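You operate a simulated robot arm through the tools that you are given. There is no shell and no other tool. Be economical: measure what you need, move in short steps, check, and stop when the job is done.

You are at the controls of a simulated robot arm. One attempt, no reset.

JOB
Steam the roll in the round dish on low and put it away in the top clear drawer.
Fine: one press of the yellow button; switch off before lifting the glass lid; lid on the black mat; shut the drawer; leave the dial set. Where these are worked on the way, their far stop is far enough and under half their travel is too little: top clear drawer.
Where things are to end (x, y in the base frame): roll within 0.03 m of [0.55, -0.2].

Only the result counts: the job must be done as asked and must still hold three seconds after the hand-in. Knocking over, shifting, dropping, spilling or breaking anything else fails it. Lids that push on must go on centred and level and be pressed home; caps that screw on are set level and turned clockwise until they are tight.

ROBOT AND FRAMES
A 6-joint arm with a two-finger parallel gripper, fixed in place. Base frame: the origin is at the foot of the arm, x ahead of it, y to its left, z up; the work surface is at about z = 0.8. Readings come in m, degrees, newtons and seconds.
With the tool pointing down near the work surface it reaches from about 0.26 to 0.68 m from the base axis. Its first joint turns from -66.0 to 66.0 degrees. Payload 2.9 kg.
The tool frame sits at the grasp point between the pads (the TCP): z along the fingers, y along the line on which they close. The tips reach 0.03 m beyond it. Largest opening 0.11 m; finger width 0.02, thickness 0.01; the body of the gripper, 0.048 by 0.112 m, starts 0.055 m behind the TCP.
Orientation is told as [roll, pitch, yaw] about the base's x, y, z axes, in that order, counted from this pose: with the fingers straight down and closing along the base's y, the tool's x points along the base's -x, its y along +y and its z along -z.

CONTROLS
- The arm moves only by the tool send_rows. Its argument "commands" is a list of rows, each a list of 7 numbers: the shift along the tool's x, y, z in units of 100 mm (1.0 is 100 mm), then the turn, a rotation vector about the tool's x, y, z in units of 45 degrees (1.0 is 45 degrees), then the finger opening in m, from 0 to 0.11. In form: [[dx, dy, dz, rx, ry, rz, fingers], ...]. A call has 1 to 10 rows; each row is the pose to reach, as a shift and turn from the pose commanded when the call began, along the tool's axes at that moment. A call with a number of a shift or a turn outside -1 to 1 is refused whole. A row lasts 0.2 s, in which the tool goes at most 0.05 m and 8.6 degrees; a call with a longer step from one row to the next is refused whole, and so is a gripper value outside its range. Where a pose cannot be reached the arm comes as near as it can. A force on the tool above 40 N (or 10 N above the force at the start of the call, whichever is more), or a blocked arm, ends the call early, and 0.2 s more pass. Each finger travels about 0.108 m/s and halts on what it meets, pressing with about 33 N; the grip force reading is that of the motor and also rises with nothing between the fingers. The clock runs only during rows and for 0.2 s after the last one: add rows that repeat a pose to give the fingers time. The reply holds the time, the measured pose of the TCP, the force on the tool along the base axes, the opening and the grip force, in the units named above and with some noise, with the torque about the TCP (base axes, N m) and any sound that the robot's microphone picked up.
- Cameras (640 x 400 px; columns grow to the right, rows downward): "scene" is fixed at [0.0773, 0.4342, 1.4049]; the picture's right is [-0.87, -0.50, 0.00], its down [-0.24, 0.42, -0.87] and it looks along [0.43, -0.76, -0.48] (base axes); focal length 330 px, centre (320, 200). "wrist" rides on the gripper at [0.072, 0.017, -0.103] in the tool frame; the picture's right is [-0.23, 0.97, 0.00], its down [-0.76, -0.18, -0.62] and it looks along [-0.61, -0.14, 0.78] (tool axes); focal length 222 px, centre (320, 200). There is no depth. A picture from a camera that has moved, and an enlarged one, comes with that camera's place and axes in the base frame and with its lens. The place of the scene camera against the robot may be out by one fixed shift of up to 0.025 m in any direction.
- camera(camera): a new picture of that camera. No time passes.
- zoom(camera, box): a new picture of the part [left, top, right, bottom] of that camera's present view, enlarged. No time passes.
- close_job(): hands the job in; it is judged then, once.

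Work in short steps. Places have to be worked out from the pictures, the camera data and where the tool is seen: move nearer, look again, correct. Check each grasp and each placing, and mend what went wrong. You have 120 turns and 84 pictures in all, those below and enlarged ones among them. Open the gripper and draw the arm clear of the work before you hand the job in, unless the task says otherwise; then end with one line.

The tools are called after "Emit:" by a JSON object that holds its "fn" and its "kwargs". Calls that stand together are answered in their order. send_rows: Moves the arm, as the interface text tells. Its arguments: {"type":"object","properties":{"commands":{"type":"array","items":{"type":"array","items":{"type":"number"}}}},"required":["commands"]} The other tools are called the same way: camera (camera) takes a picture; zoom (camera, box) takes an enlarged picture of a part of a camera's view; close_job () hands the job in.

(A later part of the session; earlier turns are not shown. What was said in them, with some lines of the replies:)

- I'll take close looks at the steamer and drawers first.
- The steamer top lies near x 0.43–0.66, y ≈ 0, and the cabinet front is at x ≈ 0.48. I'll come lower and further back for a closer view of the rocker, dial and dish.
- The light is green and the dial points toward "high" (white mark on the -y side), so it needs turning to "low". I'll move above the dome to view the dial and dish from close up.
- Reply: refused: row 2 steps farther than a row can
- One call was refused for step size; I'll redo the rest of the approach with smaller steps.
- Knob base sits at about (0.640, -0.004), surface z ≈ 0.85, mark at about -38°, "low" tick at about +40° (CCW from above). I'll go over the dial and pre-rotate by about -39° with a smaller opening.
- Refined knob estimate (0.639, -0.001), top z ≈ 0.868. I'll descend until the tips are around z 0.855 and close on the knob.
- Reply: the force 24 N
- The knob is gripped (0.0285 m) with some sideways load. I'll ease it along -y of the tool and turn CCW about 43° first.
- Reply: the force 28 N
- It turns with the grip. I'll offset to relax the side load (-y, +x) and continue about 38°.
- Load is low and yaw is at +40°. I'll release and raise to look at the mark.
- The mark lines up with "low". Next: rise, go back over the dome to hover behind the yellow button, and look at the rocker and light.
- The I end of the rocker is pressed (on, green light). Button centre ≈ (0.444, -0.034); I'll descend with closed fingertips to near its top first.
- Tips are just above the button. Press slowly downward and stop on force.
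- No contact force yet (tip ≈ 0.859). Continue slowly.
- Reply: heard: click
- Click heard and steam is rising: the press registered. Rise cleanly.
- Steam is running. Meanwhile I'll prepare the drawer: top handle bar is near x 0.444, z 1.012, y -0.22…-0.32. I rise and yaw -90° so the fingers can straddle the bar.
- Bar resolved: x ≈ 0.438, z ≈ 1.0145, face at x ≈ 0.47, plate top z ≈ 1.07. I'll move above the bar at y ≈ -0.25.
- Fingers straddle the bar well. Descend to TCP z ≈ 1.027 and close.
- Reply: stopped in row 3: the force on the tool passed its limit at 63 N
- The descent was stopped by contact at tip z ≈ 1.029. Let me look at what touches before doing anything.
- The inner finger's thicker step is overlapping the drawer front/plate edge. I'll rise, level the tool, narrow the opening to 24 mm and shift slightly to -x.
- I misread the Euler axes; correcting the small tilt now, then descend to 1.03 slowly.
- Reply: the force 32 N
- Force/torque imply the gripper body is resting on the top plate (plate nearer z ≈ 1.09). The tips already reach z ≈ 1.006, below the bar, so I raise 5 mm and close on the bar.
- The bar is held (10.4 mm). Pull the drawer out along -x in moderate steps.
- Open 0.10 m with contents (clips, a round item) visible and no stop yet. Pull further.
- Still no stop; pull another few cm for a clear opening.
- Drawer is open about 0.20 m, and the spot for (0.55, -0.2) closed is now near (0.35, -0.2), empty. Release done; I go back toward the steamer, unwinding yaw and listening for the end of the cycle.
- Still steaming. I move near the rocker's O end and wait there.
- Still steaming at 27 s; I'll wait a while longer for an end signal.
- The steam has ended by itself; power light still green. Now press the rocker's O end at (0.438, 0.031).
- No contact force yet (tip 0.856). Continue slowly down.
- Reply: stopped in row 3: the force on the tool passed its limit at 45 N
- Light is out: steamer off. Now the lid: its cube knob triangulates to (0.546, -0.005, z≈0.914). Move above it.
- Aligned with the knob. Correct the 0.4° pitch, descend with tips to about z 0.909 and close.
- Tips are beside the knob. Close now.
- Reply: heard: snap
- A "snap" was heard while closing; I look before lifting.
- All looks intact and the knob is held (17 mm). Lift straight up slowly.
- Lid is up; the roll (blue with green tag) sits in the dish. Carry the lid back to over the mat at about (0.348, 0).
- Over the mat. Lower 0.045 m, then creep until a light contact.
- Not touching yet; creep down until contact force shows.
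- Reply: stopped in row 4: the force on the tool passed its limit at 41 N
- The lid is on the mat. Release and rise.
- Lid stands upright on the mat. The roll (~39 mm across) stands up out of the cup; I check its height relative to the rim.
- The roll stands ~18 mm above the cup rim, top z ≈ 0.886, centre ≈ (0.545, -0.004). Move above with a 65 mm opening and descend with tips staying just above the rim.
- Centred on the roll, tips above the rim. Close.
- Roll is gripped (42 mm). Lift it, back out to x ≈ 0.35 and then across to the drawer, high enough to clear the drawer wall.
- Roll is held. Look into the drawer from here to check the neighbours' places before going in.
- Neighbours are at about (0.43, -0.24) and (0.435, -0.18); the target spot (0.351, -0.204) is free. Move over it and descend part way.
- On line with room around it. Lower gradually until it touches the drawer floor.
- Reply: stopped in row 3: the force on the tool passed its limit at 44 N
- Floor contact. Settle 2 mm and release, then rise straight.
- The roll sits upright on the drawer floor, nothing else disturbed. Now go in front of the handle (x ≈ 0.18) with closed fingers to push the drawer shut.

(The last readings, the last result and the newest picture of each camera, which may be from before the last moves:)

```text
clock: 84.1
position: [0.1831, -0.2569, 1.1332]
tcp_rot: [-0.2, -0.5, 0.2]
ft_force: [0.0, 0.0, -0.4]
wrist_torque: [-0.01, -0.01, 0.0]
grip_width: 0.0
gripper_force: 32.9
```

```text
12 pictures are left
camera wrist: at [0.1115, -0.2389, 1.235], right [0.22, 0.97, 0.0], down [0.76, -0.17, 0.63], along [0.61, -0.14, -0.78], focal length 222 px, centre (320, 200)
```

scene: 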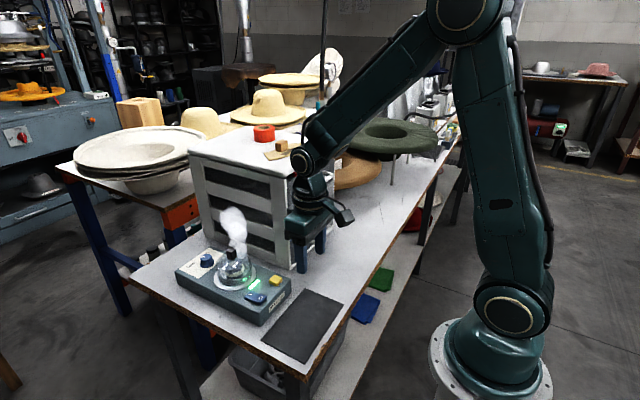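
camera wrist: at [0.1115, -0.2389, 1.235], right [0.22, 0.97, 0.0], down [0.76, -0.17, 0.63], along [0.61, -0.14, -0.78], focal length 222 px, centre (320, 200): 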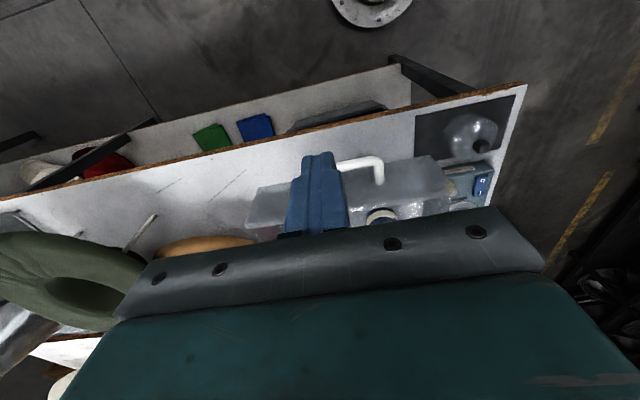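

Bar is at x ≈ 0.238, fingers are ~4 cm in front of it. Descend to z ≈ 1.022.

Emit:
{"fn": "send_rows", "kwargs": {"commands": [[0, 0, 0.3, 0, 0.01, 0, 0.0], [0, 0, 0.6, 0, 0.01, 0, 0.0], [0, 0, 0.9, 0, 0.01, 0, 0.0], [0, 0, 1.0, 0, 0.01, 0, 0.0]]}}

Emit:
{"fn": "send_rows", "kwargs": {"commands": [[-0.1, 0, 0.11, 0, 0, 0, 0.0], [-0.25, 0, 0.11, 0, 0, 0, 0.0], [-0.4, 0, 0.11, 0, 0, 0, 0.0], [-0.55, 0, 0.11, 0, 0, 0, 0.0], [-0.7, 0, 0.11, 0, 0, 0, 0.0]]}}

Emit:
{"fn": "zoom", "kwargs": {"camera": "scene", "box": [240, 100, 400, 250]}}

```text
clock: 85.1
position: [0.1874, -0.2571, 1.0338]
tcp_rot: [-0.2, -0.1, 0.2]
ft_force: [-0.3, 0.2, -0.7]
wrist_torque: [-0.02, -0.02, -0.02]
grip_width: 0.0003
gripper_force: 33.1
```

```text
clock: 86.3
position: [0.2599, -0.2559, 1.022]
tcp_rot: [-0.2, 0.0, 0.3]
ft_force: [-0.7, -0.5, -0.6]
wrist_torque: [-0.01, 0.0, 0.01]
grip_width: 0.0001
gripper_force: 33.5
```

```text
2.67 times, centred on (320, 175) of scene
camera zoom: at [0.0773, 0.4342, 1.4049], right [-0.87, -0.5, 0.0], down [-0.24, 0.42, -0.87], along [0.43, -0.76, -0.48], focal length 879 px, centre (320, 267)
```

zoom: 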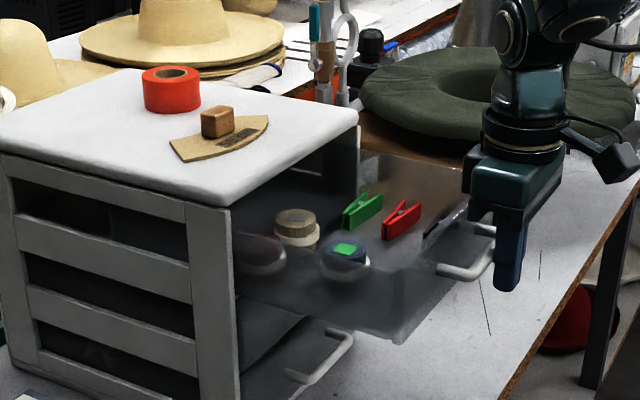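

The drawer is sliding in with contents steady. Continue pushing gently.

Emit:
{"fn": "send_rows", "kwargs": {"commands": [[-0.1, 0, 0, 0, 0, 0, 0], [-0.22, 0, 0, 0, 0, 0, 0], [-0.34, 0, 0, 0, 0, 0, 0], [-0.46, 0, 0, 0, 0, 0, 0], [-0.58, 0, 0, 0, 0, 0, 0], [-0.7, 0, 0, 0, 0, 0, 0], [-0.82, 0, 0, 0, 0, 0, 0], [-0.94, 0, 0, 0, 0, 0, 0], [-1.0, 0, 0, 0, 0, 0, 0]]}}

Emit:
{"fn": "send_rows", "kwargs": {"commands": [[-0.1, 0, 0, 0, 0, 0, 0], [-0.2, 0, 0, 0, 0, 0, 0], [-0.3, 0, 0, 0, 0, 0, 0], [-0.4, 0, 0, 0, 0, 0, 0], [-0.46, 0, 0, 0, 0, 0, 0], [-0.52, 0, 0, 0, 0, 0, 0], [-0.56, 0, 0, 0, 0, 0, 0]]}}

Emit:
{"fn": "zoom", "kwargs": {"camera": "scene", "box": [200, 110, 360, 260]}}

```text
clock: 88.3
position: [0.3594, -0.2567, 1.0217]
tcp_rot: [-0.2, 0.0, 0.1]
ft_force: [-0.5, 0.1, -0.3]
wrist_torque: [0.02, 0.02, 0.02]
grip_width: 0.0
gripper_force: 32.7
```

```text
clock: 89.9
position: [0.4155, -0.2569, 1.0231]
tcp_rot: [-0.2, 0.0, 0.3]
ft_force: [-0.9, 0.2, -0.1]
wrist_torque: [0.01, -0.02, -0.02]
grip_width: 0.0001
gripper_force: 32.8
```

```text
2.67 times, centred on (280, 185) of scene
camera zoom: at [0.0773, 0.4341, 1.4049], right [-0.87, -0.5, 0.0], down [-0.24, 0.42, -0.87], along [0.43, -0.76, -0.48], focal length 879 px, centre (427, 240)
```

zoom: 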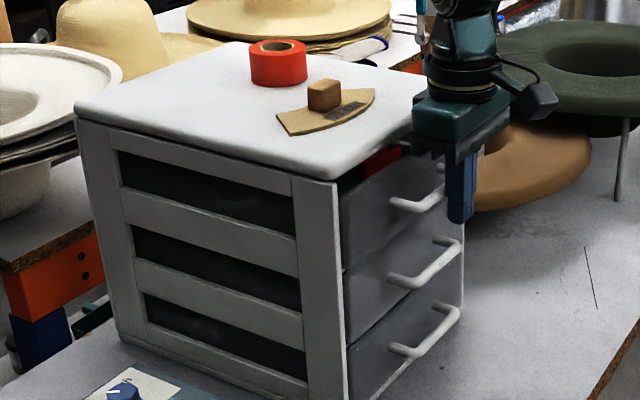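

Nearly shut. Push the last millimetres until it meets the stop.

Emit:
{"fn": "send_rows", "kwargs": {"commands": [[-0.02, 0, 0, 0, 0, 0, 0], [-0.04, 0, 0, 0, 0, 0, 0], [-0.06, 0, 0, 0, 0, 0, 0], [-0.08, 0, 0, 0, 0, 0, 0], [-0.1, 0, 0, 0, 0, 0, 0], [-0.1, 0, 0, 0, 0, 0, 0]]}}

```text
clock: 91.2
position: [0.4198, -0.2566, 1.0213]
tcp_rot: [0.1, 0.9, -0.2]
ft_force: [-12.2, 1.5, 5.2]
wrist_torque: [0.06, -0.09, 0.12]
grip_width: 0.0
gripper_force: 33.5
stopped in row 6: the force on the tool passed its limit at 41 N (the readings are from after the stop); the commanded pose is now the measured one
```

The stop was met at the original closed position. Back away and check the whole scene.

Emit:
{"fn": "send_rows", "kwargs": {"commands": [[0.2, 0, 0, 0, 0, 0, 0], [0.5, 0, 0, 0, 0, 0, 0], [0.8, 0, -0.3, 0, 0, 0, 0.02], [0.8, 0.1, -0.7, 0, 0, 0, 0.05], [0.8, 0.4, -1.0, 0, 0, 0, 0.05], [0.8, 0.8, -1.0, 0, 0, 0, 0.05]]}}

Emit:
{"fn": "camera", "kwargs": {"camera": "scene"}}

Emit:
{"fn": "zoom", "kwargs": {"camera": "scene", "box": [180, 120, 360, 270]}}

Emit:
{"fn": "zoom", "kwargs": {"camera": "scene", "box": [170, 230, 350, 370]}}

Emit:
{"fn": "camera", "kwargs": {"camera": "wrist"}}

```text
clock: 92.6
position: [0.3389, -0.1752, 1.1232]
tcp_rot: [0.1, 0.7, -0.1]
ft_force: [-0.3, 0.9, 0.1]
wrist_torque: [0.0, -0.02, 0.0]
grip_width: 0.0499
gripper_force: 0.0
```

```text
9 pictures are left
```

scene: 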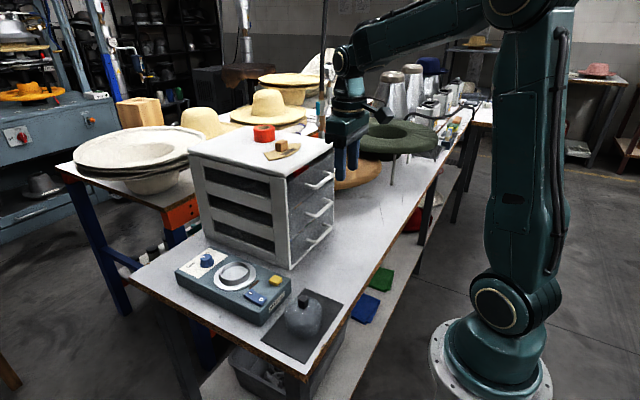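

```text
2.67 times, centred on (270, 195) of scene
camera zoom: at [0.0773, 0.4342, 1.4049], right [-0.87, -0.5, 0.0], down [-0.24, 0.42, -0.87], along [0.43, -0.76, -0.48], focal length 879 px, centre (453, 213)
```

zoom: 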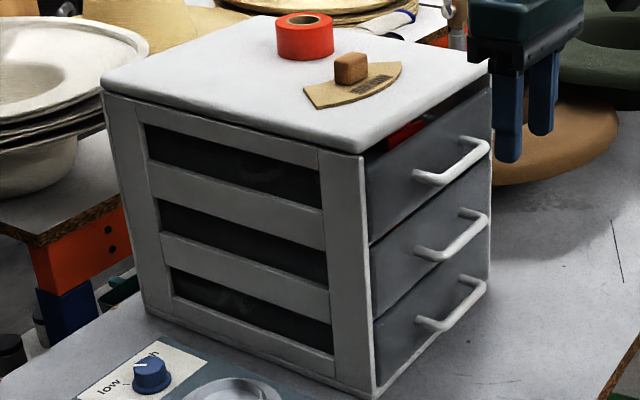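

```text
2.86 times, centred on (260, 300) of scene
camera zoom: at [0.0773, 0.4342, 1.4049], right [-0.87, -0.5, 0.0], down [-0.24, 0.42, -0.87], along [0.43, -0.76, -0.48], focal length 942 px, centre (491, -86)
```

zoom: 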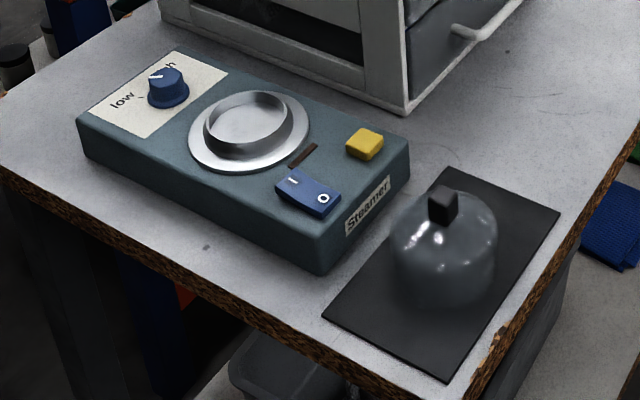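

```text
6 pictures are left
camera wrist: at [0.2687, -0.1583, 1.2261], right [0.23, 0.97, 0.0], down [0.77, -0.18, 0.61], along [0.6, -0.14, -0.79], focal length 222 px, centre (320, 200)
```

wrist: 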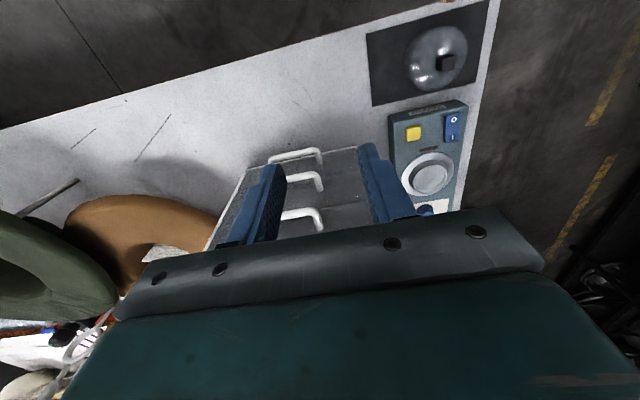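

The drawer is shut flush with the others. The steamer is off with the dial still at low, the lid is upright on the mat, and the arm is clear with the gripper open, so I'm handing in.

Emit:
{"fn": "close_job", "kwargs": {}}

```text
The job is handed in.
```

The roll was steamed on low with one press of the yellow button and is in the top clear drawer, about at [0.55, -0.20]. The steamer was switched off before the lid came up, the lid is on the black mat, the drawer is shut and the dial is still set to low. While closing on the lid knob I heard a snap, but nothing looked damaged afterwards.
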